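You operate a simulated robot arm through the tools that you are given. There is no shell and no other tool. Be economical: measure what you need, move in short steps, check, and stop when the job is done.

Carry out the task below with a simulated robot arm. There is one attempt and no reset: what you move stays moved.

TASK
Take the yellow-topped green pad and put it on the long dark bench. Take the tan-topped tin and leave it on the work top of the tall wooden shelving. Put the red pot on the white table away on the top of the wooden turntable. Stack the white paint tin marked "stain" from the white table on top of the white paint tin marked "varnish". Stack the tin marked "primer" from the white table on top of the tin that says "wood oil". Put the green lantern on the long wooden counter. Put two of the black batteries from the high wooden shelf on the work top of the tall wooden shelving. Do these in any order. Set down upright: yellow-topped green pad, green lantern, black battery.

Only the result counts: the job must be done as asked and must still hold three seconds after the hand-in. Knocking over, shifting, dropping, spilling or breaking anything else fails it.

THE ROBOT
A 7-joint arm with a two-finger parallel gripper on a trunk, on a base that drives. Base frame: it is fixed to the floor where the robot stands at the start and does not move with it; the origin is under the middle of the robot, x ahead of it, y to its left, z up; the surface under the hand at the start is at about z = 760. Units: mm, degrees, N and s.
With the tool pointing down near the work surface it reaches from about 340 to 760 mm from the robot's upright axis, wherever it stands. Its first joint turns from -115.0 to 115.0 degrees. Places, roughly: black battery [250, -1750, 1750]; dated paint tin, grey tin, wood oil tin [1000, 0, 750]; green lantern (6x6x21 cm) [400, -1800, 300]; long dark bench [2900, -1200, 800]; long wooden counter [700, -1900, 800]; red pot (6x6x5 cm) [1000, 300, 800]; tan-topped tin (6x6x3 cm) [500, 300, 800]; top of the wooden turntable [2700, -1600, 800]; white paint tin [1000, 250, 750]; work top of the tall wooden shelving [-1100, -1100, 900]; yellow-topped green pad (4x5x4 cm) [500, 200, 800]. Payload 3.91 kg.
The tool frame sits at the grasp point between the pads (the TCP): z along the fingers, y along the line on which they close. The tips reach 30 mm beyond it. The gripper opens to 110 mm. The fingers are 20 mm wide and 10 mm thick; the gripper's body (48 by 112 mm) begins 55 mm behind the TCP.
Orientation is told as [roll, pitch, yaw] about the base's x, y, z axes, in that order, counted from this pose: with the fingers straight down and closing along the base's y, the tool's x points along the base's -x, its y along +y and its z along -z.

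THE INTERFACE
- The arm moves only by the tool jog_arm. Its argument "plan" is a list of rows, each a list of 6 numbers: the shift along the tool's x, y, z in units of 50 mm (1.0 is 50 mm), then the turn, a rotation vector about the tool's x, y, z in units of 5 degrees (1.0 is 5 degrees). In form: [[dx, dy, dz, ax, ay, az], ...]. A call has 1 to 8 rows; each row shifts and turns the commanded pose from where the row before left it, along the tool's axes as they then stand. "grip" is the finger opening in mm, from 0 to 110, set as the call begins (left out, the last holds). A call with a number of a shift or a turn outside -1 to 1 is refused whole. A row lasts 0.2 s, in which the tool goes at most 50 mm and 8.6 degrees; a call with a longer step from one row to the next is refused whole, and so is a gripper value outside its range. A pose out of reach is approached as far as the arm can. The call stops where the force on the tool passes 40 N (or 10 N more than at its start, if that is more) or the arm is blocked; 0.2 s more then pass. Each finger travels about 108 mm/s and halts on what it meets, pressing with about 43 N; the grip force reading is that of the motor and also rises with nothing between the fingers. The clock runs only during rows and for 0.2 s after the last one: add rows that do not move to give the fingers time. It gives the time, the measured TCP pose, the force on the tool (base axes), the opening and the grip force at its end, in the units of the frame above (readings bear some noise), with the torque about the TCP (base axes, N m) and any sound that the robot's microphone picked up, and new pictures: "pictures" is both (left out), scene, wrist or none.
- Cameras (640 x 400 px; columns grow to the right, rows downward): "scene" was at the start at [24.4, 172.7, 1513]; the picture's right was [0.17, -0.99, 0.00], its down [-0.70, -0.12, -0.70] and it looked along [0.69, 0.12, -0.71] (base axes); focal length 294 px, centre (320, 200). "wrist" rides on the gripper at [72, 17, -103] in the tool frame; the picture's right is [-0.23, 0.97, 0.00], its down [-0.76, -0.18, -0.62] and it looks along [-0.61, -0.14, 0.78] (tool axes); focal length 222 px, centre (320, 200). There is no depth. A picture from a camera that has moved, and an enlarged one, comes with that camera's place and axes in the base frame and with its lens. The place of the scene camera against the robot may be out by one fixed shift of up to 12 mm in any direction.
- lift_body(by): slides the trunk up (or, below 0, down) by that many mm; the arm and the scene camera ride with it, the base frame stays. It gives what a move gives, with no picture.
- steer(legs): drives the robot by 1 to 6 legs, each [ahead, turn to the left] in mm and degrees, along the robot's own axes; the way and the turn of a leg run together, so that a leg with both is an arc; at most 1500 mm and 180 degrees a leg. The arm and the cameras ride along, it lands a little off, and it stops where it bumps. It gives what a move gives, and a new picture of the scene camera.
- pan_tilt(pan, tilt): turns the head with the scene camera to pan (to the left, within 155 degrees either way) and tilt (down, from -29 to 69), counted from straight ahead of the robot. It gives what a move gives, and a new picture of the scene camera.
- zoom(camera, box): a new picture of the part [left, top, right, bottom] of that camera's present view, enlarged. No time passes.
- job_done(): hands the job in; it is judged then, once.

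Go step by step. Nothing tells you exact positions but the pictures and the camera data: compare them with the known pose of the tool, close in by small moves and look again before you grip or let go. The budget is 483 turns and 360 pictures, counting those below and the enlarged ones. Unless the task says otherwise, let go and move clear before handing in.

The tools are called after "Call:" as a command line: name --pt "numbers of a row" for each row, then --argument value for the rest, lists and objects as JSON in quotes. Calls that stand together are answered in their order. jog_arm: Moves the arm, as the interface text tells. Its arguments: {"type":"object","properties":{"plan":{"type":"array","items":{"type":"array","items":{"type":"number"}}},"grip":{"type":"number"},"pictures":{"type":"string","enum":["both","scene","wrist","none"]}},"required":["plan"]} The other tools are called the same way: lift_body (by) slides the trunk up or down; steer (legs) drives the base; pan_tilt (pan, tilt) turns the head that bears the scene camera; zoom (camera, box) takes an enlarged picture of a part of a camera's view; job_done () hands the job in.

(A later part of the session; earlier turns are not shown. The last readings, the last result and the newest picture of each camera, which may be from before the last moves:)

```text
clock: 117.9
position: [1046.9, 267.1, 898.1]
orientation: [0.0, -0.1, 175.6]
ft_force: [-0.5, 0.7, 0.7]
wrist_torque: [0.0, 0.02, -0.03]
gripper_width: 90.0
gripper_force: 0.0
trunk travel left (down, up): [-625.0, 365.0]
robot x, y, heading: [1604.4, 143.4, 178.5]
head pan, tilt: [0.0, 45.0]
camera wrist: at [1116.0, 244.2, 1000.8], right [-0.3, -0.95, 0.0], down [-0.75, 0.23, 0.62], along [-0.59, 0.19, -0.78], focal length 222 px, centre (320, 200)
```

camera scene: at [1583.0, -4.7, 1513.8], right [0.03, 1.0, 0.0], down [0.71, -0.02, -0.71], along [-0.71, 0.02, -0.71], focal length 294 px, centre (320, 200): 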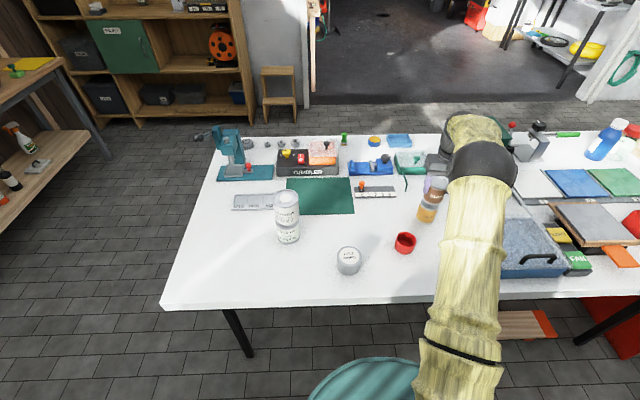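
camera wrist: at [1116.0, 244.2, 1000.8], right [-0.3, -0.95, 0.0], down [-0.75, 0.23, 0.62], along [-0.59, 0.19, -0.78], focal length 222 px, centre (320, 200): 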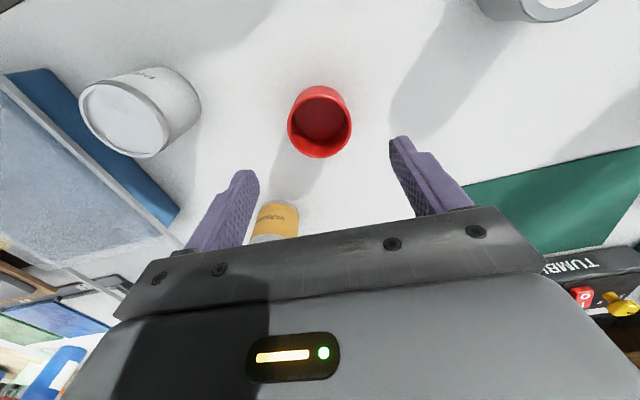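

Call:
jog_arm --pt "0.04 0 0.9 0 0 0" --pt "0 0 0.9 0 0 0" --pt "0 0 0.24 0 0 0" --pt "0 0 0 0 0 0" --pictures "none"

Call:
jog_arm --pt "0 0 0 0 0 0" --pt "0 0 0 0 0 0" --pt "0 0 0 0 0 0" --grip 40 --pictures "wrist"

Call:
jog_arm --pt "0 0 -0.4 0 0 0" --pt "0 0 -1 0 0 0" --pt "0 0 -1 0 0 0" --pt "0 0 -1 0 0 0" --pt "0 0 -1 0 0 0" --pt "0 0 -1 0 0 0" --pictures "wrist"

```text
clock: 118.9
position: [1048.8, 266.4, 796.8]
orientation: [0.0, 0.0, 175.5]
ft_force: [0.1, -0.8, 0.7]
wrist_torque: [-0.04, 0.02, -0.03]
gripper_width: 90.0
gripper_force: 0.0
trunk travel left (down, up): [-625.0, 365.0]
robot x, y, heading: [1605.9, 140.4, 178.0]
head pan, tilt: [0.0, 45.0]
```

```text
clock: 119.7
position: [1049.3, 267.0, 797.4]
orientation: [0.0, -0.1, 175.6]
ft_force: [-0.7, 0.2, 0.0]
wrist_torque: [0.02, 0.01, 0.02]
gripper_width: 57.7
gripper_force: 43.2
trunk travel left (down, up): [-625.0, 365.0]
robot x, y, heading: [1603.3, 144.3, 178.0]
head pan, tilt: [0.0, 45.0]
camera wrist: at [1118.4, 244.0, 899.0], right [-0.3, -0.95, 0.0], down [-0.75, 0.23, 0.62], along [-0.59, 0.19, -0.78], focal length 222 px, centre (320, 200)
```

wrist: 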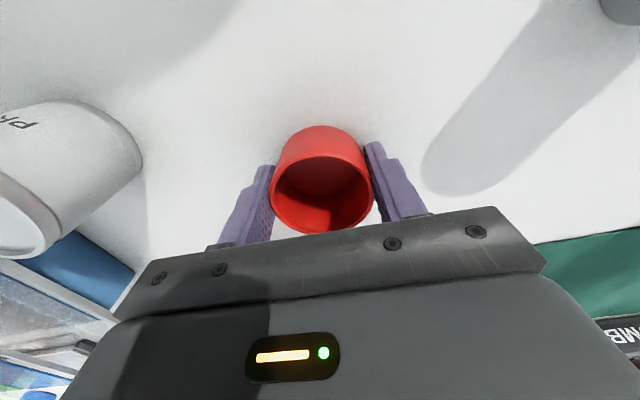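

```text
clock: 121.1
position: [1048.1, 265.9, 1068.6]
orientation: [0.0, 0.0, 175.5]
ft_force: [0.2, 0.4, -1.4]
wrist_torque: [-0.01, 0.01, 0.05]
gripper_width: 57.9
gripper_force: 43.1
trunk travel left (down, up): [-625.0, 365.0]
robot x, y, heading: [1604.8, 143.4, 178.0]
head pan, tilt: [0.0, 45.0]
camera wrist: at [1118.3, 243.7, 1171.1], right [-0.3, -0.95, 0.0], down [-0.75, 0.24, 0.62], along [-0.59, 0.19, -0.78], focal length 222 px, centre (320, 200)
```

wrist: 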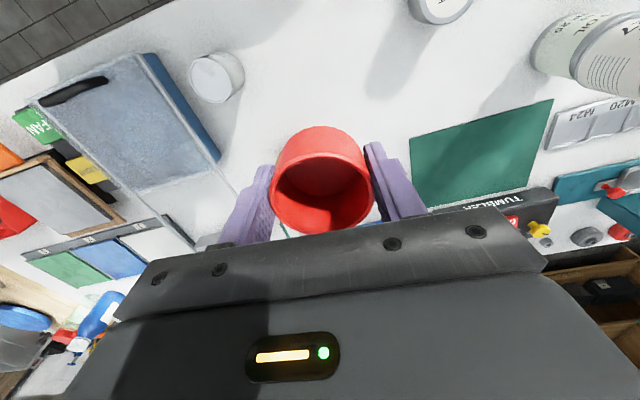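

The pot is held. I drive to the turntable end of the bench.

Call:
steer --legs '[[0, 92], [1100, 0], [0, 45], [550, 0], [0, 45]]'

Call:
pan_tilt --pan 0 --tilt 40

```text
clock: 142.3
position: [2539.1, -1458.4, 1068.0]
orientation: [0.0, -0.1, -3.5]
ft_force: [0.1, -0.5, 0.0]
wrist_torque: [-0.02, -0.02, 0.03]
gripper_width: 56.2
gripper_force: 42.6
trunk travel left (down, up): [-625.0, 365.0]
robot x, y, heading: [1977.5, -1342.9, -1.1]
head pan, tilt: [0.0, 45.0]
camera scene: at [2008.9, -1183.0, 1513.8], right [-0.02, -1.0, 0.0], down [-0.71, 0.01, -0.71], along [0.71, -0.01, -0.71], focal length 294 px, centre (320, 200)
```

scene: 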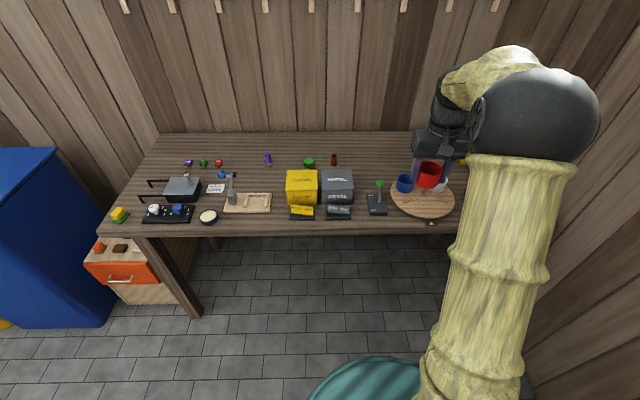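

```text
clock: 143.0
position: [2539.9, -1457.8, 1068.0]
orientation: [0.1, 0.0, -3.6]
ft_force: [0.8, 0.0, -0.7]
wrist_torque: [0.0, 0.03, -0.02]
gripper_width: 56.3
gripper_force: 43.2
trunk travel left (down, up): [-625.0, 365.0]
robot x, y, heading: [1986.5, -1342.8, -1.1]
head pan, tilt: [0.0, 40.0]
camera scene: at [2012.6, -1183.0, 1521.0], right [-0.02, -1.0, 0.0], down [-0.64, 0.01, -0.77], along [0.77, -0.01, -0.64], focal length 294 px, centre (320, 200)
```

scene: 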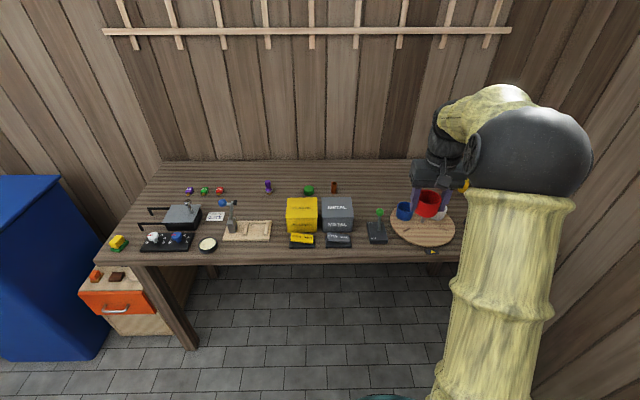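

Call:
zoom --camera "scene" --box '[360, 170, 480, 260]'

```text
4.44 times, centred on (420, 215) of scene
camera zoom: at [2012.6, -1183.0, 1521.0], right [-0.02, -1.0, 0.0], down [-0.64, 0.01, -0.77], along [0.77, -0.01, -0.64], focal length 1305 px, centre (-124, 133)
```

zoom: 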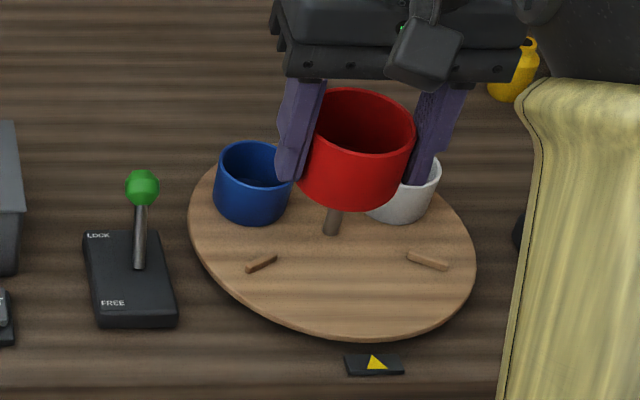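

Call:
steer --legs '[[110, 0]]'

```text
clock: 144.2
position: [2649.3, -1460.3, 1067.7]
orientation: [0.0, 0.0, -3.4]
ft_force: [1.0, -0.1, -0.6]
wrist_torque: [0.02, 0.03, 0.04]
gripper_width: 56.0
gripper_force: 43.4
trunk travel left (down, up): [-625.0, 365.0]
robot x, y, heading: [2091.8, -1340.5, -0.9]
head pan, tilt: [0.0, 40.0]
camera scene: at [2123.4, -1184.9, 1521.0], right [-0.02, -1.0, 0.0], down [-0.64, 0.01, -0.77], along [0.77, -0.01, -0.64], focal length 294 px, centre (320, 200)
```

scene: 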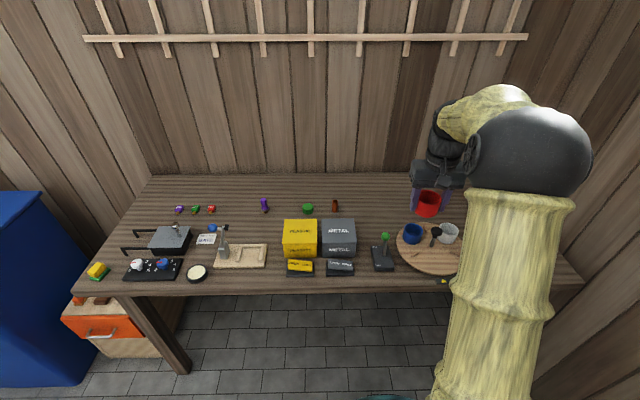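

Call:
jog_arm --pt "-0.315 -0.62 0 0 0 0" --pt "-0.315 -0.62 0 0 0 0" --pt "-0.315 -0.62 0 0 0 0" --pt "0 0 0.9 0 0 0" --pt "0 0 0.9 0 0 0" --pt "0 0 0.9 0 0 0" --pt "0 0 0 0 0 0" --pictures "both"

Call:
zoom --camera "scene" --box '[370, 200, 490, 290]'

```text
clock: 145.8
position: [2691.3, -1556.6, 931.4]
orientation: [-0.1, -0.1, -3.6]
ft_force: [0.4, 0.1, -0.6]
wrist_torque: [0.01, 0.01, 0.0]
gripper_width: 55.8
gripper_force: 43.3
trunk travel left (down, up): [-625.0, 365.0]
robot x, y, heading: [2088.4, -1346.5, -1.0]
head pan, tilt: [0.0, 40.0]
camera scene: at [2122.2, -1184.8, 1521.1], right [-0.02, -1.0, 0.0], down [-0.64, 0.01, -0.77], along [0.77, -0.01, -0.64], focal length 294 px, centre (320, 200)
camera wrist: at [2618.9, -1534.8, 1033.8], right [0.29, 0.96, 0.0], down [0.75, -0.22, 0.62], along [0.6, -0.18, -0.78], focal length 222 px, centre (320, 200)
```

scene: 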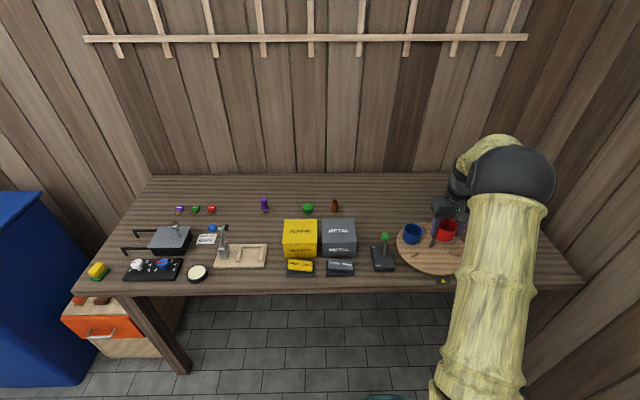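
wrist: 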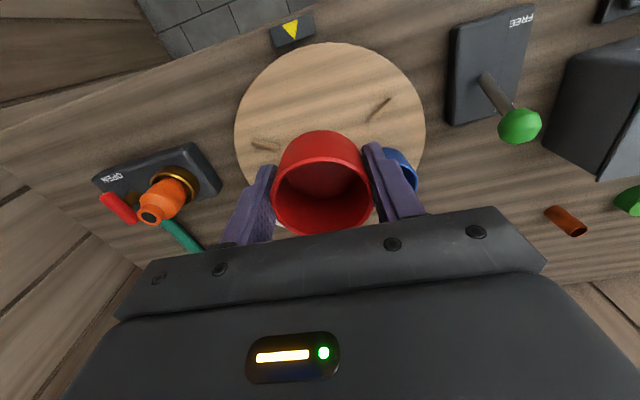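

```text
4.44 times, centred on (430, 245) of scene
camera zoom: at [2122.2, -1184.8, 1521.1], right [-0.02, -1.0, 0.0], down [-0.64, 0.01, -0.77], along [0.77, -0.01, -0.64], focal length 1305 px, centre (-169, 0)
```

zoom: 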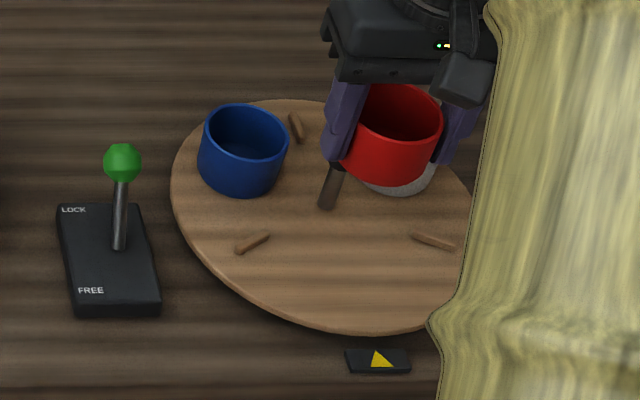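

Call:
jog_arm --pt "0.22 -0.04 0.4 0 0 0" --pt "0 0 0.5 0 0 0" --pt "0 0 0.4 0 0 0" --pt "0 0 0 0 0 0" --pictures "wrist"

Call:
zoom --camera "scene" --box '[370, 200, 490, 290]'

```text
clock: 146.8
position: [2679.7, -1557.3, 867.5]
orientation: [0.0, 0.0, -3.5]
ft_force: [0.6, 0.1, -1.1]
wrist_torque: [0.0, 0.05, -0.01]
gripper_width: 55.7
gripper_force: 42.4
trunk travel left (down, up): [-625.0, 365.0]
robot x, y, heading: [2088.9, -1343.0, -0.8]
head pan, tilt: [0.0, 40.0]
camera wrist: at [2607.4, -1536.3, 970.0], right [0.29, 0.96, 0.0], down [0.75, -0.22, 0.62], along [0.6, -0.18, -0.78], focal length 222 px, centre (320, 200)
```

wrist: 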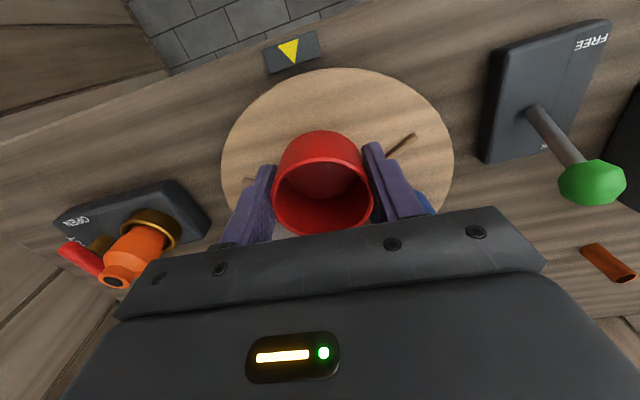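

```text
4.44 times, centred on (430, 245) of scene
camera zoom: at [2122.2, -1184.9, 1521.1], right [-0.02, -1.0, 0.0], down [-0.64, 0.01, -0.77], along [0.77, -0.01, -0.64], focal length 1305 px, centre (-169, 0)
```

zoom: 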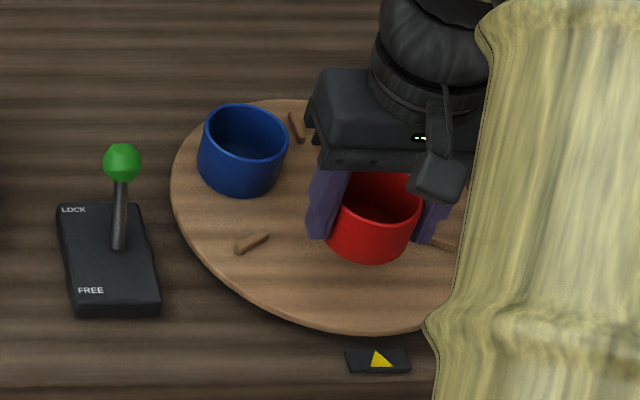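

Call:
jog_arm --pt "0 0 0.16 0 0 0" --pt "0 0 0.12 0 0 0" --pt "0 0 0 0 0 0" --pictures "none"

Call:
jog_arm --pt "0 0 0.06 0 0 0" --pt "0 0 0.06 0 0 0" --pt "0 0 0 0 0 0" --pictures "none"

Call:
zoom --camera "scene" --box '[370, 200, 490, 290]'

```text
clock: 147.7
position: [2680.1, -1557.4, 854.4]
orientation: [0.0, -0.1, -3.5]
ft_force: [0.3, -0.4, -1.5]
wrist_torque: [0.02, 0.01, 0.02]
gripper_width: 55.9
gripper_force: 43.1
trunk travel left (down, up): [-625.0, 365.0]
robot x, y, heading: [2092.2, -1342.7, -1.1]
head pan, tilt: [0.0, 40.0]
```

```text
clock: 148.4
position: [2678.9, -1557.1, 847.4]
orientation: [0.0, 0.0, -3.5]
ft_force: [0.5, 0.5, -0.7]
wrist_torque: [0.02, -0.02, 0.0]
gripper_width: 55.8
gripper_force: 42.9
trunk travel left (down, up): [-625.0, 365.0]
robot x, y, heading: [2087.4, -1342.5, -0.8]
head pan, tilt: [0.0, 40.0]
```

```text
4.44 times, centred on (430, 245) of scene
camera zoom: at [2122.3, -1184.9, 1521.0], right [-0.02, -1.0, 0.0], down [-0.64, 0.01, -0.77], along [0.77, -0.01, -0.64], focal length 1305 px, centre (-169, 0)
```

zoom: 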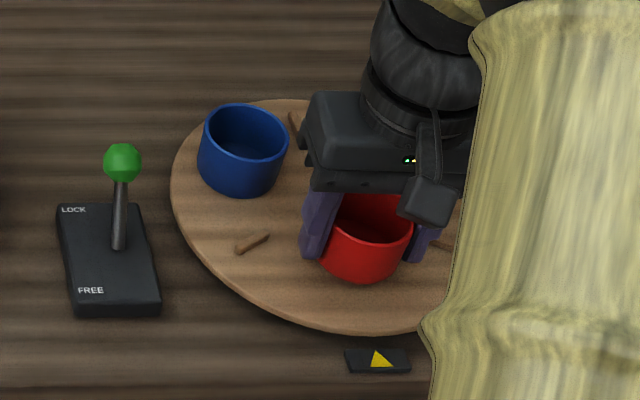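

Call:
jog_arm --pt "0 0 0.06 0 0 0" --pt "0 0 0.06 0 0 0" --pt "0 0 0 0 0 0" --pictures "none"

Call:
jog_arm --pt "0 0 0.06 0 0 0" --pt "0 0 0.04 0 0 0" --pt "0 0 0 0 0 0" --pictures "wrist"

```text
clock: 149.2
position: [2679.9, -1555.7, 843.6]
orientation: [0.0, 0.1, -3.5]
ft_force: [-0.4, -0.8, -0.2]
wrist_torque: [0.02, 0.0, 0.01]
gripper_width: 55.5
gripper_force: 43.6
trunk travel left (down, up): [-625.0, 365.0]
robot x, y, heading: [2088.4, -1341.0, -1.0]
head pan, tilt: [0.0, 40.0]
```

```text
clock: 150.1
position: [2679.5, -1558.2, 837.1]
orientation: [0.0, 0.0, -3.6]
ft_force: [-0.9, 0.5, 0.2]
wrist_torque: [0.01, 0.02, 0.01]
gripper_width: 55.9
gripper_force: 43.0
trunk travel left (down, up): [-625.0, 365.0]
robot x, y, heading: [2085.7, -1339.1, -1.2]
head pan, tilt: [0.0, 40.0]
camera wrist: at [2607.3, -1535.9, 939.5], right [0.29, 0.96, 0.0], down [0.75, -0.22, 0.62], along [0.6, -0.18, -0.78], focal length 222 px, centre (320, 200)
```

wrist: 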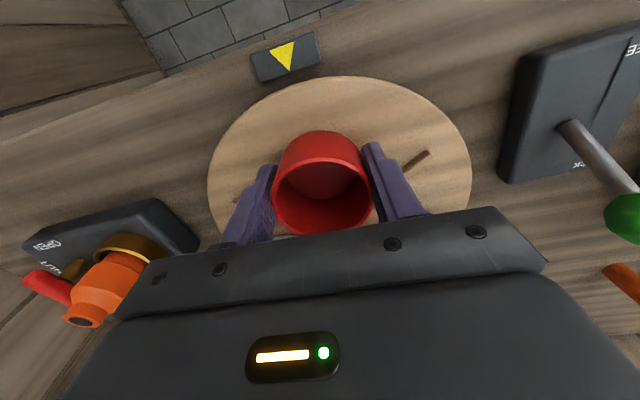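

Call:
jog_arm --pt "0 0 0.06 0 0 0" --pt "0 0 0.04 0 0 0" --pt "0 0 0 0 0 0" --pictures "none"

Call:
jog_arm --pt "0 0 0.05 0 0 0" --pt "0 0 0.04 0 0 0" --pt "0 0 0 0 0 0" --pictures "wrist"

```text
clock: 150.8
position: [2679.0, -1556.1, 834.4]
orientation: [0.0, -0.3, -3.5]
ft_force: [0.1, 0.6, 18.7]
wrist_torque: [0.22, 0.06, -0.07]
gripper_width: 55.7
gripper_force: 42.6
trunk travel left (down, up): [-625.0, 365.0]
robot x, y, heading: [2093.3, -1342.9, -0.9]
head pan, tilt: [0.0, 40.0]
```

```text
clock: 151.7
position: [2679.2, -1557.1, 831.2]
orientation: [-0.1, -0.4, -3.5]
ft_force: [3.3, -2.2, 39.1]
wrist_torque: [0.14, -0.22, -0.13]
gripper_width: 55.2
gripper_force: 42.5
trunk travel left (down, up): [-625.0, 365.0]
robot x, y, heading: [2088.5, -1341.9, -0.8]
head pan, tilt: [0.0, 40.0]
camera wrist: at [2605.9, -1535.8, 933.1], right [0.29, 0.96, 0.0], down [0.74, -0.22, 0.63], along [0.6, -0.18, -0.78], focal length 222 px, centre (320, 200)
```

wrist: 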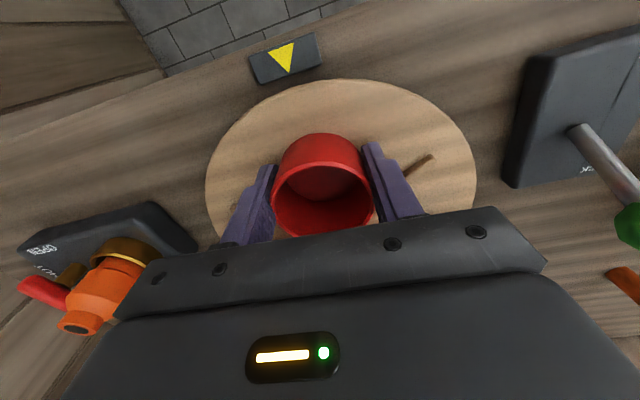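

Contact at z≈834. I ease off and release with a small opening.

Call:
jog_arm --pt "0 0 -0.1 0 0 0" --pt "0 0 0 0 0 0" --pictures "none"

Call:
jog_arm --pt "0 0 0 0 0 0" --pt "0 0 0 0 0 0" --grip 76 --pictures "wrist"

Call:
jog_arm --pt "0 0 -0.5 0 0 0" --pt "0 0 -1 0 0 0" --pt "0 0 -1 0 0 0" --pt "0 0 -1 0 0 0" --pt "0 0 -1 0 0 0" --pictures "wrist"

```text
clock: 152.2
position: [2677.7, -1556.5, 831.7]
orientation: [-0.1, 0.0, -3.5]
ft_force: [2.2, -2.3, 10.3]
wrist_torque: [-0.09, -0.41, -0.04]
gripper_width: 55.0
gripper_force: 42.9
trunk travel left (down, up): [-625.0, 365.0]
robot x, y, heading: [2089.9, -1346.0, -0.9]
head pan, tilt: [0.0, 40.0]
```

```text
clock: 152.8
position: [2678.0, -1557.9, 831.8]
orientation: [0.0, 0.0, -3.5]
ft_force: [-0.9, -0.2, -0.2]
wrist_torque: [-0.02, 0.03, -0.01]
gripper_width: 75.9
gripper_force: 0.1
trunk travel left (down, up): [-625.0, 365.0]
robot x, y, heading: [2089.1, -1340.7, -1.0]
head pan, tilt: [0.0, 40.0]
camera wrist: at [2606.6, -1535.7, 934.4], right [0.29, 0.96, 0.0], down [0.75, -0.22, 0.62], along [0.6, -0.18, -0.78], focal length 222 px, centre (320, 200)
```

wrist: 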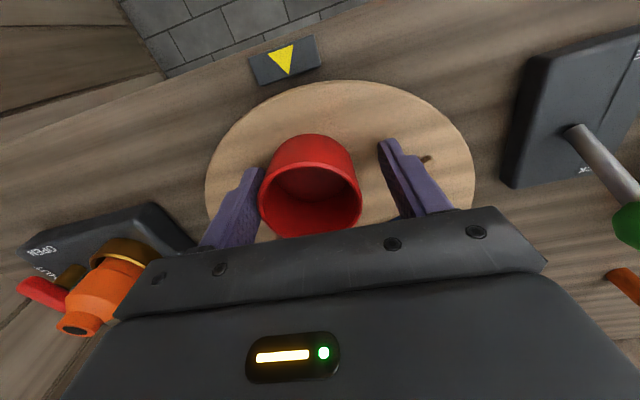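

```text
clock: 154.1
position: [2678.1, -1557.2, 1059.2]
orientation: [0.0, 0.0, -3.5]
ft_force: [-1.0, 0.4, 0.5]
wrist_torque: [0.02, 0.01, 0.02]
gripper_width: 76.1
gripper_force: 0.0
trunk travel left (down, up): [-625.0, 365.0]
robot x, y, heading: [2092.0, -1346.3, -0.9]
head pan, tilt: [0.0, 40.0]
camera wrist: at [2606.6, -1535.8, 1161.1], right [0.29, 0.96, 0.0], down [0.75, -0.22, 0.62], along [0.6, -0.18, -0.78], focal length 222 px, centre (320, 200)
```

wrist: 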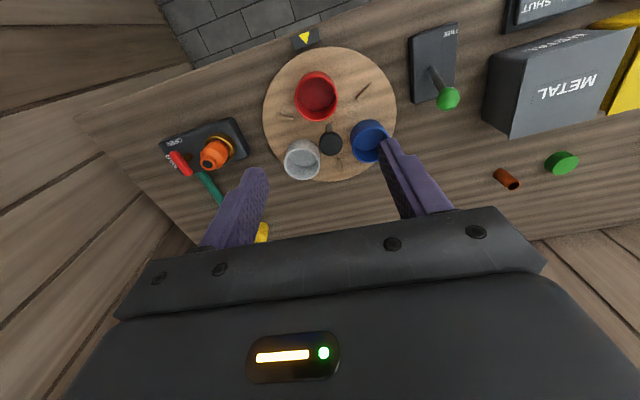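

The pot is placed. Now for the green lantern on the counter's low shelf: I retract the arm and drive in front of the counter.

Call:
jog_arm --pt "0.6 0.7 -0.2 0 0 0" --pt "0.6 0.7 -0.2 0 0 0" --pt "0.6 0.7 -0.2 0 0 0" --pt "0.6 0.7 -0.2 0 0 0" --pt "0.6 0.7 -0.2 0 0 0" --pt "0.6 0.7 -0.2 0 0 0" --pictures "none"

Call:
steer --legs '[[0, 150], [720, 0], [0, 31], [1050, 0], [0, 90]]'

Call:
pan_tilt --pan 0 --tilt 40

```text
clock: 155.4
position: [2512.6, -1334.4, 1117.4]
orientation: [-0.1, -0.1, -3.5]
ft_force: [-0.3, -0.3, -0.4]
wrist_torque: [-0.01, 0.0, -0.02]
gripper_width: 76.2
gripper_force: 0.0
trunk travel left (down, up): [-625.0, 365.0]
robot x, y, heading: [2090.2, -1348.6, -1.0]
head pan, tilt: [0.0, 40.0]
```

```text
clock: 158.4
position: [2480.0, -1177.7, 1117.6]
orientation: [-0.1, -0.1, 18.5]
ft_force: [0.1, -0.7, 0.2]
wrist_torque: [0.02, 0.03, 0.0]
gripper_width: 76.2
gripper_force: 0.0
trunk travel left (down, up): [-625.0, 365.0]
robot x, y, heading: [2089.4, -1344.2, 21.1]
head pan, tilt: [0.0, 40.0]
stopped in leg 1: the robot was blocked; the commanded pose is now the measured one
camera scene: at [2063.5, -1185.6, 1521.1], right [0.36, -0.93, 0.0], down [-0.6, -0.23, -0.77], along [0.72, 0.27, -0.64], focal length 294 px, centre (320, 200)
```

scene: 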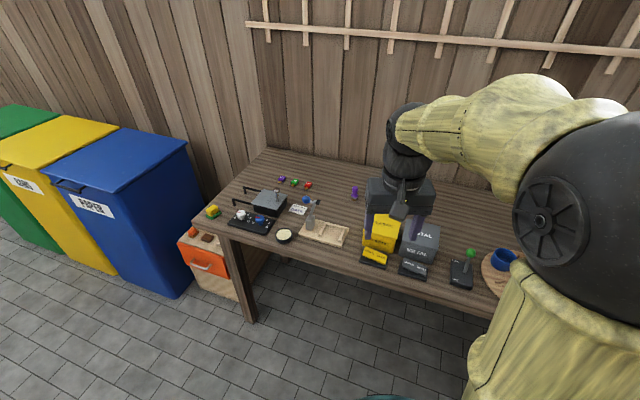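

```text
clock: 159.0
position: [2480.5, -1177.2, 1117.9]
orientation: [0.1, 0.0, 18.4]
ft_force: [0.1, -0.9, 0.8]
wrist_torque: [0.02, 0.0, -0.01]
gripper_width: 76.0
gripper_force: 0.2
trunk travel left (down, up): [-625.0, 365.0]
robot x, y, heading: [2086.7, -1343.4, 21.2]
head pan, tilt: [0.0, 40.0]
camera scene: at [2063.5, -1185.4, 1521.0], right [0.36, -0.93, 0.0], down [-0.6, -0.23, -0.77], along [0.72, 0.27, -0.64], focal length 294 px, centre (320, 200)
```

scene: 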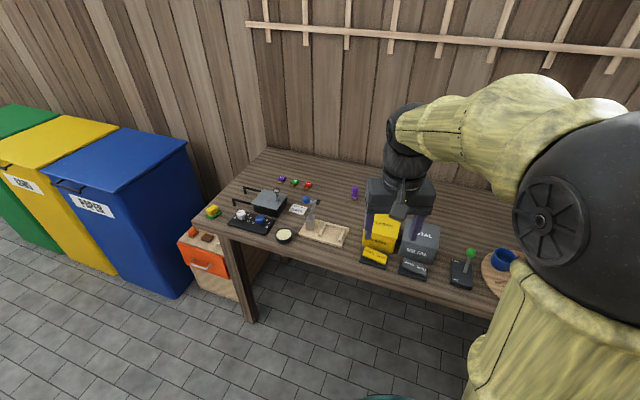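

Turning left, the robot's rear touched something, probably the counter's end. I pull forward a little and then turn.

Call:
steer --legs '[[90, 0]]'

Call:
steer --legs '[[0, 129]]'

```text
clock: 160.1
position: [2564.7, -1145.8, 1117.1]
orientation: [0.1, 0.0, 18.5]
ft_force: [0.2, -0.2, 0.1]
wrist_torque: [-0.02, 0.04, -0.03]
gripper_width: 76.0
gripper_force: 0.0
trunk travel left (down, up): [-625.0, 365.0]
robot x, y, heading: [2174.3, -1311.0, 21.0]
head pan, tilt: [0.0, 40.0]
camera scene: at [2148.4, -1152.9, 1521.0], right [0.36, -0.93, 0.0], down [-0.6, -0.23, -0.77], along [0.71, 0.27, -0.64], focal length 294 px, centre (320, 200)
```

scene: 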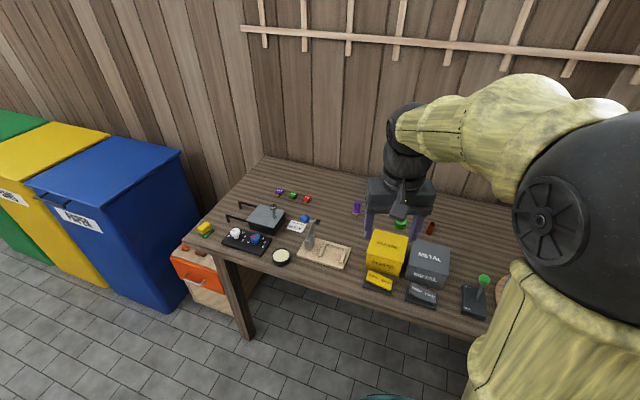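

```text
clock: 168.4
position: [1800.5, -1111.2, 1116.9]
orientation: [0.0, -0.1, 147.4]
ft_force: [-0.2, 0.1, -0.5]
wrist_torque: [-0.01, 0.03, 0.0]
gripper_width: 76.1
gripper_force: 0.1
trunk travel left (down, up): [-625.0, 365.0]
robot x, y, heading: [2174.7, -1309.9, 149.8]
head pan, tilt: [0.0, 40.0]
camera scene: at [2079.8, -1424.3, 1521.0], right [0.5, 0.86, 0.0], down [0.56, -0.32, -0.77], along [-0.66, 0.39, -0.64], focal length 294 px, centre (320, 200)
```

scene: 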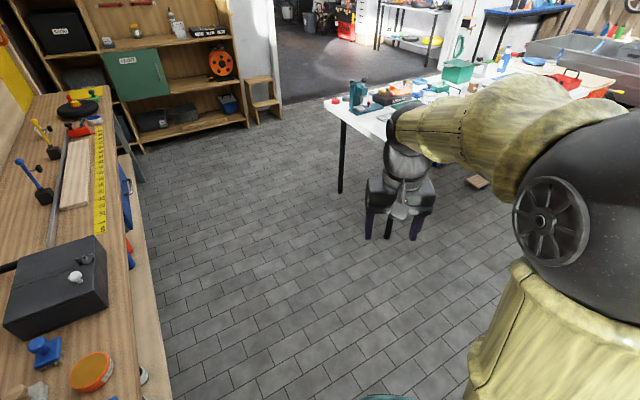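

Call:
steer --legs '[[720, 0], [0, 31], [1050, 0], [0, 89]]'

Call:
pan_tilt --pan -20 --tilt 35

```text
clock: 186.4
position: [510.4, -1382.3, 1118.1]
orientation: [-0.1, 0.0, -93.4]
ft_force: [-1.4, -0.1, 0.4]
wrist_torque: [-0.02, 0.0, 0.01]
gripper_width: 76.2
gripper_force: 0.0
trunk travel left (down, up): [-625.0, 365.0]
robot x, y, heading: [503.6, -962.6, -91.0]
head pan, tilt: [0.0, 40.0]
camera scene: at [660.4, -981.7, 1521.0], right [-1.0, 0.02, 0.0], down [0.01, 0.64, -0.77], along [-0.01, -0.77, -0.64], focal length 294 px, centre (320, 200)
```

scene: 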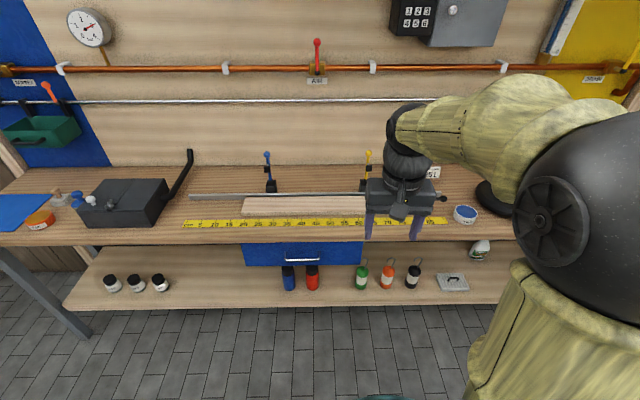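

```text
clock: 187.2
position: [510.3, -1382.0, 1117.4]
orientation: [-0.1, -0.1, -93.4]
ft_force: [-0.9, 0.3, 0.3]
wrist_torque: [0.0, 0.02, 0.02]
gripper_width: 76.1
gripper_force: 0.0
trunk travel left (down, up): [-625.0, 365.0]
robot x, y, heading: [503.0, -958.7, -90.9]
head pan, tilt: [-20.0, 35.0]
camera scene: at [630.3, -978.9, 1528.6], right [-0.93, 0.36, 0.0], down [0.21, 0.54, -0.82], along [-0.29, -0.76, -0.57], focal length 294 px, centre (320, 200)
```

scene: 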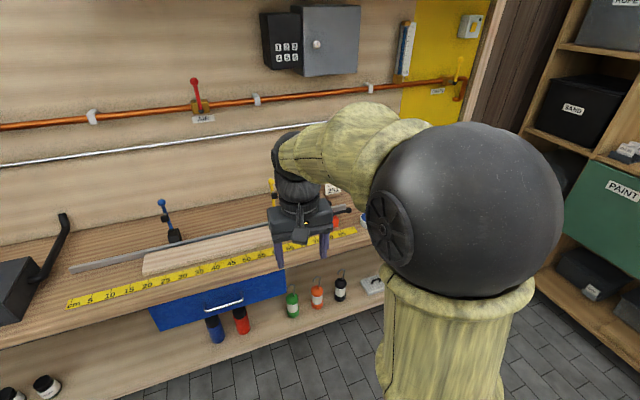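

Call:
jog_arm --pt "0.3 0.9 -0.2 0 0 0" --pt "0.3 0.9 -0.2 0 0 0" --pt "0.3 0.9 -0.2 0 0 0" --pt "0.3 0.9 -0.2 0 0 0" --pictures "none"

Call:
pan_tilt --pan -25 --tilt 40

```text
clock: 188.2
position: [695.8, -1332.7, 1158.7]
orientation: [0.0, 0.0, -93.4]
ft_force: [-0.5, -0.1, 0.2]
wrist_torque: [0.0, 0.01, 0.0]
gripper_width: 75.8
gripper_force: 0.0
trunk travel left (down, up): [-625.0, 365.0]
robot x, y, heading: [503.3, -959.0, -90.9]
head pan, tilt: [-20.0, 35.0]
```

```text
clock: 188.9
position: [695.6, -1334.5, 1159.8]
orientation: [0.0, -0.1, -93.5]
ft_force: [0.5, 0.7, -0.1]
wrist_torque: [-0.01, 0.0, -0.06]
gripper_width: 76.2
gripper_force: 0.1
trunk travel left (down, up): [-625.0, 365.0]
robot x, y, heading: [502.0, -958.2, -91.2]
head pan, tilt: [-25.0, 40.0]
camera scene: at [624.8, -973.1, 1521.1], right [-0.9, 0.44, 0.0], down [0.28, 0.58, -0.77], along [-0.34, -0.69, -0.64], focal length 294 px, centre (320, 200)
```

scene: 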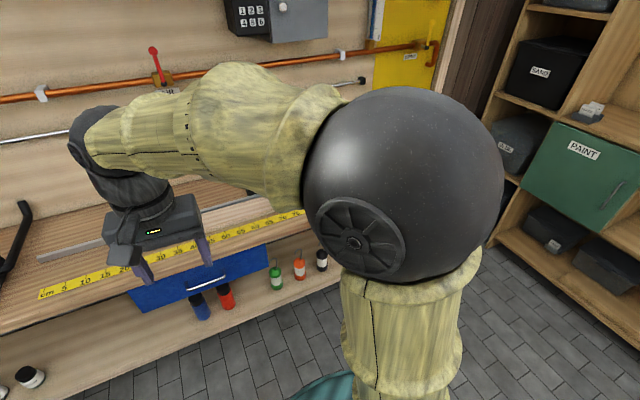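

I see the lanterns on the lower shelf, green at about (456,-1800), just right of the drawer. I'll tilt the tool to 60° from vertical and lower the trunk so it can reach under the counter.

Call:
jog_arm --pt "-0.356 -0.88 0 0 0 0" --pt "-0.356 -0.88 0 0 0 0" --pt "-0.356 -0.88 0 0 0 0" --pt "-0.356 -0.88 0 0 0 0" --pt "-0.356 -0.88 0 0 0 0" --pictures "none"

Call:
jog_arm --pt "0 0 0 0 -1 0" --pt "0 0 0 0 -1 0" --pt "0 0 0 0 -1 0" --pt "0 0 0 0 -1 0" --pt "0 0 0 0 -1 0" --pt "0 0 0 0 -1 0" --pictures "none"

Call:
jog_arm --pt "0 0 0 0 -1 0" --pt "0 0 0 0 -1 0" --pt "0 0 0 0 -1 0" --pt "0 0 0 0 -1 0" --pt "0 0 0 0 -1 0" --pt "0 0 0 0 -1 0" --pictures "wrist"

```text
clock: 190.1
position: [468.8, -1409.7, 1156.3]
orientation: [0.0, 0.0, -93.4]
ft_force: [-0.2, -0.6, 0.3]
wrist_torque: [0.0, 0.02, 0.0]
gripper_width: 76.2
gripper_force: 0.1
trunk travel left (down, up): [-625.0, 365.0]
robot x, y, heading: [506.9, -961.3, -91.1]
head pan, tilt: [-25.0, 40.0]
```

```text
clock: 191.5
position: [471.0, -1409.2, 1157.5]
orientation: [0.0, -30.2, -93.4]
ft_force: [-0.6, 0.1, 0.8]
wrist_torque: [-0.02, 0.0, -0.01]
gripper_width: 75.8
gripper_force: 0.1
trunk travel left (down, up): [-625.0, 365.0]
robot x, y, heading: [502.8, -957.8, -91.0]
head pan, tilt: [-25.0, 40.0]
```

```text
clock: 192.9
position: [469.5, -1409.6, 1156.9]
orientation: [0.0, -60.2, -93.4]
ft_force: [-0.1, -0.2, -0.5]
wrist_torque: [-0.01, -0.01, -0.01]
gripper_width: 75.5
gripper_force: 0.0
trunk travel left (down, up): [-625.0, 365.0]
robot x, y, heading: [503.7, -958.0, -91.4]
head pan, tilt: [-25.0, 40.0]
camera wrist: at [492.4, -1284.9, 1145.2], right [0.97, -0.17, 0.2], down [-0.17, 0.17, 0.97], along [-0.2, -0.97, 0.14], focal length 222 px, centre (320, 200)
```

wrist: 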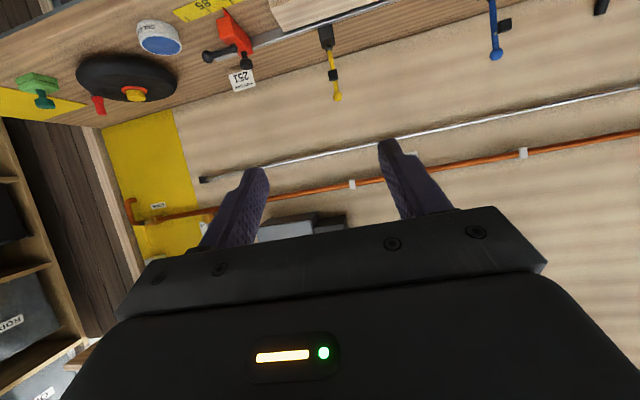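

Call:
lift_body --by -620

Call:
pan_tilt --pan 0 --tilt 20

Call:
jog_arm --pt "0 0 0 0 0 0" --pictures "wrist"

```text
refused: -620 is not a number from -400 to 400
```

```text
clock: 193.8
position: [468.5, -1408.3, 1157.4]
orientation: [-0.2, -60.0, -93.4]
ft_force: [-0.9, 0.0, 0.8]
wrist_torque: [-0.02, 0.01, 0.01]
gripper_width: 76.0
gripper_force: 0.1
trunk travel left (down, up): [-625.0, 365.0]
robot x, y, heading: [501.0, -958.7, -90.9]
head pan, tilt: [0.0, 20.0]
camera scene: at [660.1, -989.8, 1552.4], right [-1.0, 0.02, 0.0], down [0.01, 0.34, -0.94], along [-0.02, -0.94, -0.34], focal length 294 px, centre (320, 200)
```

scene: 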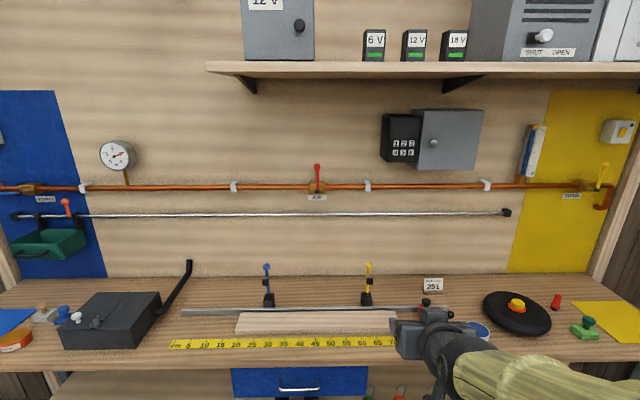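

```text
clock: 194.2
position: [468.8, -1409.2, 1157.0]
orientation: [-0.1, -60.1, -93.5]
ft_force: [-0.6, 0.7, -0.1]
wrist_torque: [0.04, -0.03, -0.05]
gripper_width: 75.7
gripper_force: 0.0
trunk travel left (down, up): [-625.0, 365.0]
robot x, y, heading: [502.7, -959.5, -91.1]
head pan, tilt: [0.0, 20.0]
camera wrist: at [492.5, -1284.8, 1145.1], right [0.97, -0.17, 0.2], down [-0.17, 0.17, 0.97], along [-0.2, -0.97, 0.14], focal length 222 px, centre (320, 200)
```

wrist: 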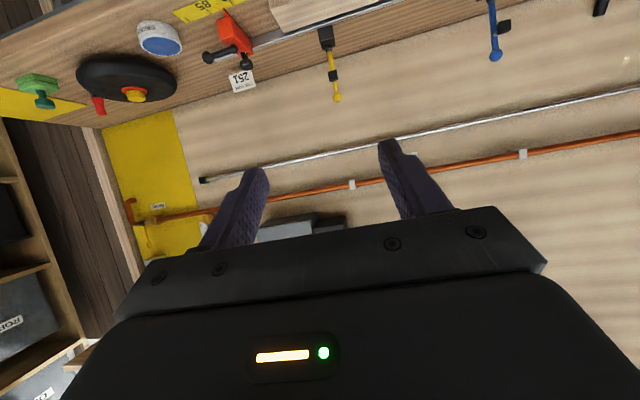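

Call:
lift_body --by -400

Call:
lift_body --by -220

Call:
jog_arm --pt "0 0 0 0 0 0" --pictures "both"

```text
clock: 198.0
position: [468.3, -1408.4, 757.8]
orientation: [0.0, -60.0, -93.4]
ft_force: [0.7, 0.4, 0.2]
wrist_torque: [0.02, 0.0, 0.02]
gripper_width: 76.1
gripper_force: 0.1
trunk travel left (down, up): [-225.0, 765.0]
robot x, y, heading: [503.8, -959.0, -91.0]
head pan, tilt: [0.0, 20.0]
```

```text
clock: 200.3
position: [469.7, -1410.9, 536.2]
orientation: [-0.1, -59.8, -93.3]
ft_force: [-0.8, -0.7, -0.4]
wrist_torque: [0.01, -0.01, 0.0]
gripper_width: 75.9
gripper_force: 0.1
trunk travel left (down, up): [-5.0, 985.0]
robot x, y, heading: [504.2, -957.9, -91.1]
head pan, tilt: [0.0, 20.0]
```

```text
clock: 200.7
position: [469.2, -1412.2, 534.3]
orientation: [0.0, -59.9, -93.3]
ft_force: [0.0, 0.2, 0.1]
wrist_torque: [0.01, -0.04, 0.01]
gripper_width: 76.0
gripper_force: 0.0
trunk travel left (down, up): [-5.0, 985.0]
robot x, y, heading: [503.1, -958.5, -91.1]
head pan, tilt: [0.0, 20.0]
camera scene: at [660.3, -992.9, 931.9], right [-1.0, 0.02, 0.0], down [0.01, 0.35, -0.94], along [-0.02, -0.94, -0.35], focal length 294 px, centre (320, 200)
camera wrist: at [492.6, -1286.6, 523.3], right [0.97, -0.17, 0.2], down [-0.17, 0.17, 0.97], along [-0.2, -0.97, 0.13], focal length 222 px, centre (320, 200)
```

scene: 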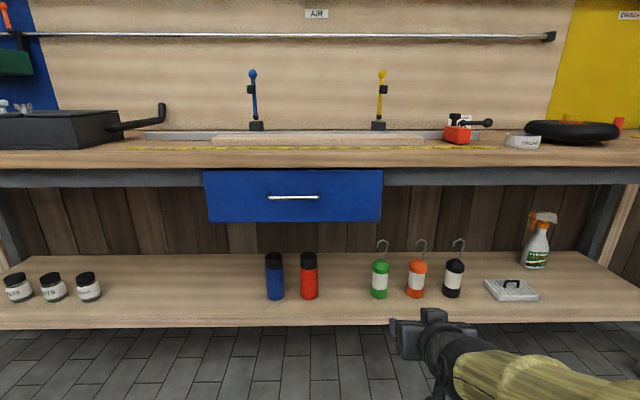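
wrist: 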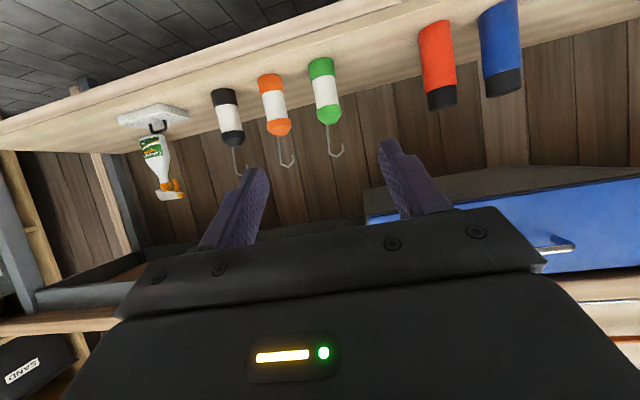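

Triangulation puts the green lantern body at about (452,-1778,366) on a shelf at z≈310. I drive 150 mm closer.

Call:
steer --legs '[[150, 0]]'

Call:
jog_arm --pt "0 0 0 0 0 0" --pictures "wrist" --grip 86

```text
clock: 202.2
position: [466.8, -1560.7, 535.1]
orientation: [0.0, -59.8, -93.3]
ft_force: [-0.2, 0.5, 0.4]
wrist_torque: [0.0, -0.01, 0.03]
gripper_width: 76.0
gripper_force: 0.0
trunk travel left (down, up): [-5.0, 985.0]
robot x, y, heading: [497.9, -1106.9, -90.6]
head pan, tilt: [0.0, 20.0]
camera scene: at [657.6, -1142.3, 932.4], right [-1.0, 0.02, 0.0], down [0.01, 0.35, -0.94], along [-0.02, -0.94, -0.35], focal length 294 px, centre (320, 200)
```

scene: 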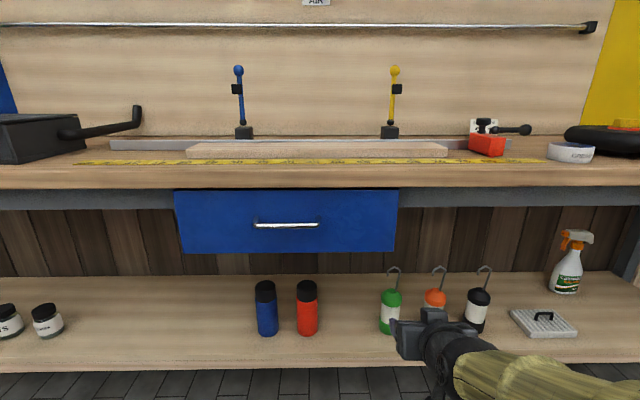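

```text
clock: 202.6
position: [468.1, -1560.4, 535.0]
orientation: [0.0, -59.7, -93.3]
ft_force: [-0.2, 0.4, -0.1]
wrist_torque: [-0.03, 0.0, 0.0]
gripper_width: 85.8
gripper_force: 0.0
trunk travel left (down, up): [-5.0, 985.0]
robot x, y, heading: [501.3, -1109.1, -91.0]
head pan, tilt: [0.0, 20.0]
camera wrist: at [490.2, -1435.6, 523.7], right [0.97, -0.17, 0.2], down [-0.17, 0.16, 0.97], along [-0.2, -0.97, 0.13], focal length 222 px, centre (320, 200)
```

wrist: 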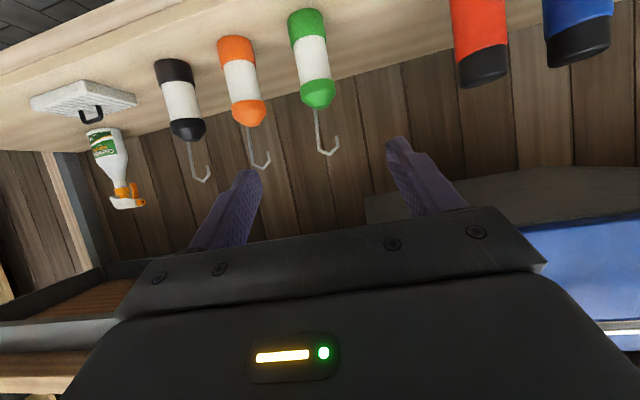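

Call:
jog_arm --pt "0.353 -0.064 0.827 0 0 0" --pt "0.353 -0.064 0.827 0 0 0" --pt "0 0 0.9 0 0 0" --pt "0 0 0.9 0 0 0" --pt "0 0 0 0 0 0" --pictures "both"

```text
clock: 203.8
position: [453.4, -1691.3, 417.9]
orientation: [-0.1, -60.1, -93.2]
ft_force: [-0.3, -0.3, -0.5]
wrist_torque: [0.01, 0.0, 0.04]
gripper_width: 85.8
gripper_force: 0.1
trunk travel left (down, up): [-5.0, 985.0]
robot x, y, heading: [498.3, -1109.9, -91.1]
head pan, tilt: [0.0, 20.0]
camera scene: at [657.6, -1138.9, 932.4], right [-1.0, 0.02, 0.0], down [0.01, 0.34, -0.94], along [-0.02, -0.94, -0.34], focal length 294 px, centre (320, 200)
camera wrist: at [476.0, -1567.0, 406.7], right [0.97, -0.17, 0.2], down [-0.17, 0.17, 0.97], along [-0.2, -0.97, 0.14], focal length 222 px, centre (320, 200)
```

scene: 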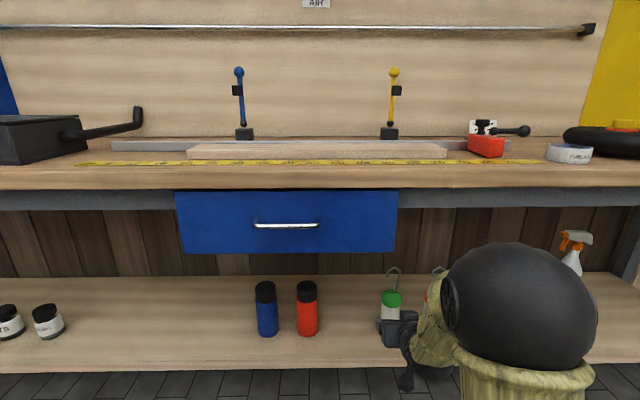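
wrist: 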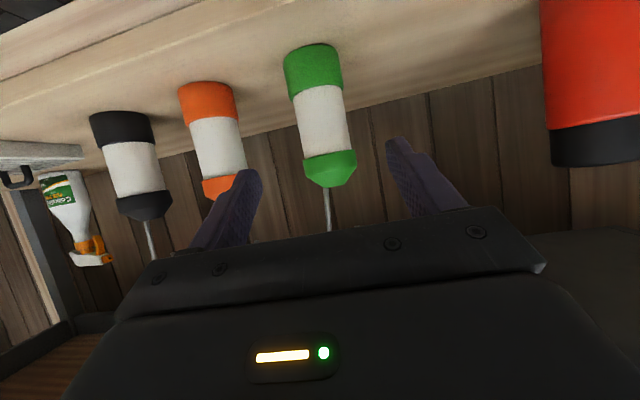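

Call:
jog_arm --pt "0.02 0.01 0.68 0 0 0" --pt "0.02 0.01 0.68 0 0 0" --pt "0.02 0.01 0.68 0 0 0" --pt "0 0 0 0 0 0" --pictures "both"

```text
clock: 204.8
position: [449.7, -1776.3, 366.6]
orientation: [-0.1, -60.1, -93.4]
ft_force: [-0.4, 0.1, -0.2]
wrist_torque: [0.01, 0.01, 0.02]
gripper_width: 86.1
gripper_force: 0.1
trunk travel left (down, up): [-5.0, 985.0]
robot x, y, heading: [502.9, -1108.1, -90.9]
head pan, tilt: [0.0, 20.0]
camera scene: at [657.6, -1138.9, 932.4], right [-1.0, 0.02, 0.0], down [0.01, 0.34, -0.94], along [-0.02, -0.94, -0.34], focal length 294 px, centre (320, 200)
camera wrist: at [472.9, -1653.0, 354.4], right [0.97, -0.17, 0.2], down [-0.17, 0.17, 0.97], along [-0.2, -0.97, 0.13], focal length 222 px, centre (320, 200)
```

scene: 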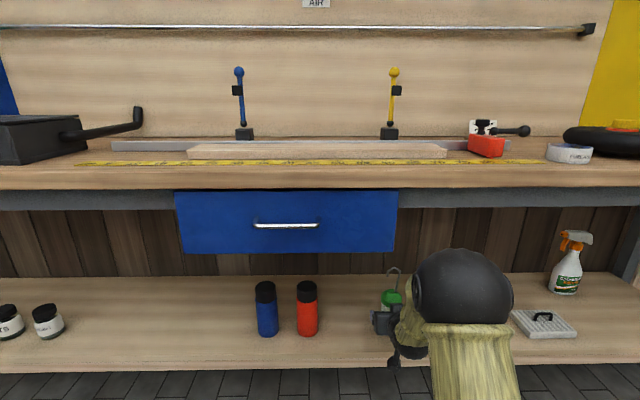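
wrist: 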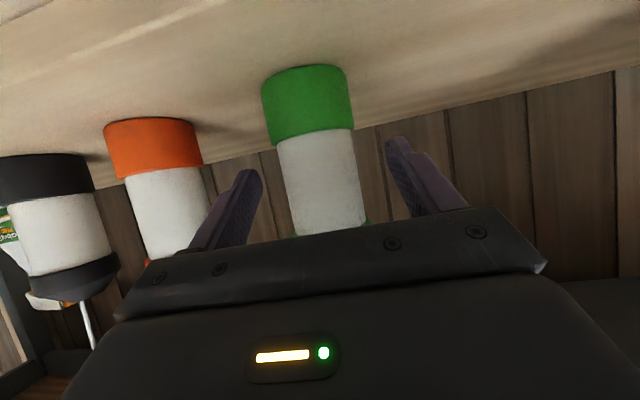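

By apparent size, the lantern sits about 27 mm farther in. I advance horizontally and close.

Call:
jog_arm --pt "-0.13 0 0.23 0 0 0" --pt "-0.13 0 0.23 0 0 0" --pt "0 0 0 0 0 0" --pictures "wrist"

```text
clock: 205.6
position: [447.3, -1802.8, 365.9]
orientation: [-0.1, -60.0, -93.2]
ft_force: [0.8, 0.2, 0.2]
wrist_torque: [-0.02, -0.01, -0.01]
gripper_width: 85.8
gripper_force: 0.0
trunk travel left (down, up): [-5.0, 985.0]
robot x, y, heading: [498.5, -1111.3, -90.8]
head pan, tilt: [0.0, 20.0]
camera wrist: at [470.6, -1678.9, 354.3], right [0.97, -0.17, 0.2], down [-0.17, 0.17, 0.97], along [-0.2, -0.97, 0.13], focal length 222 px, centre (320, 200)
```

wrist: 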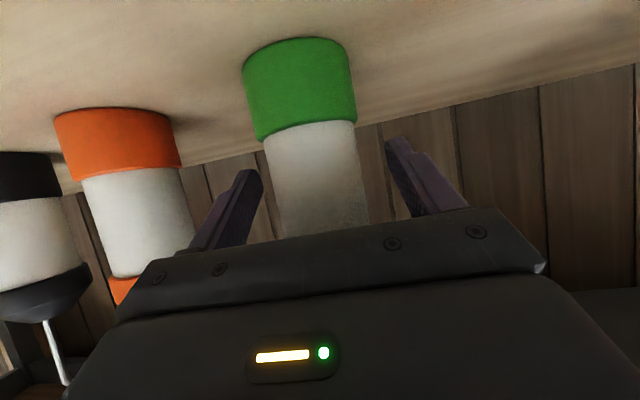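

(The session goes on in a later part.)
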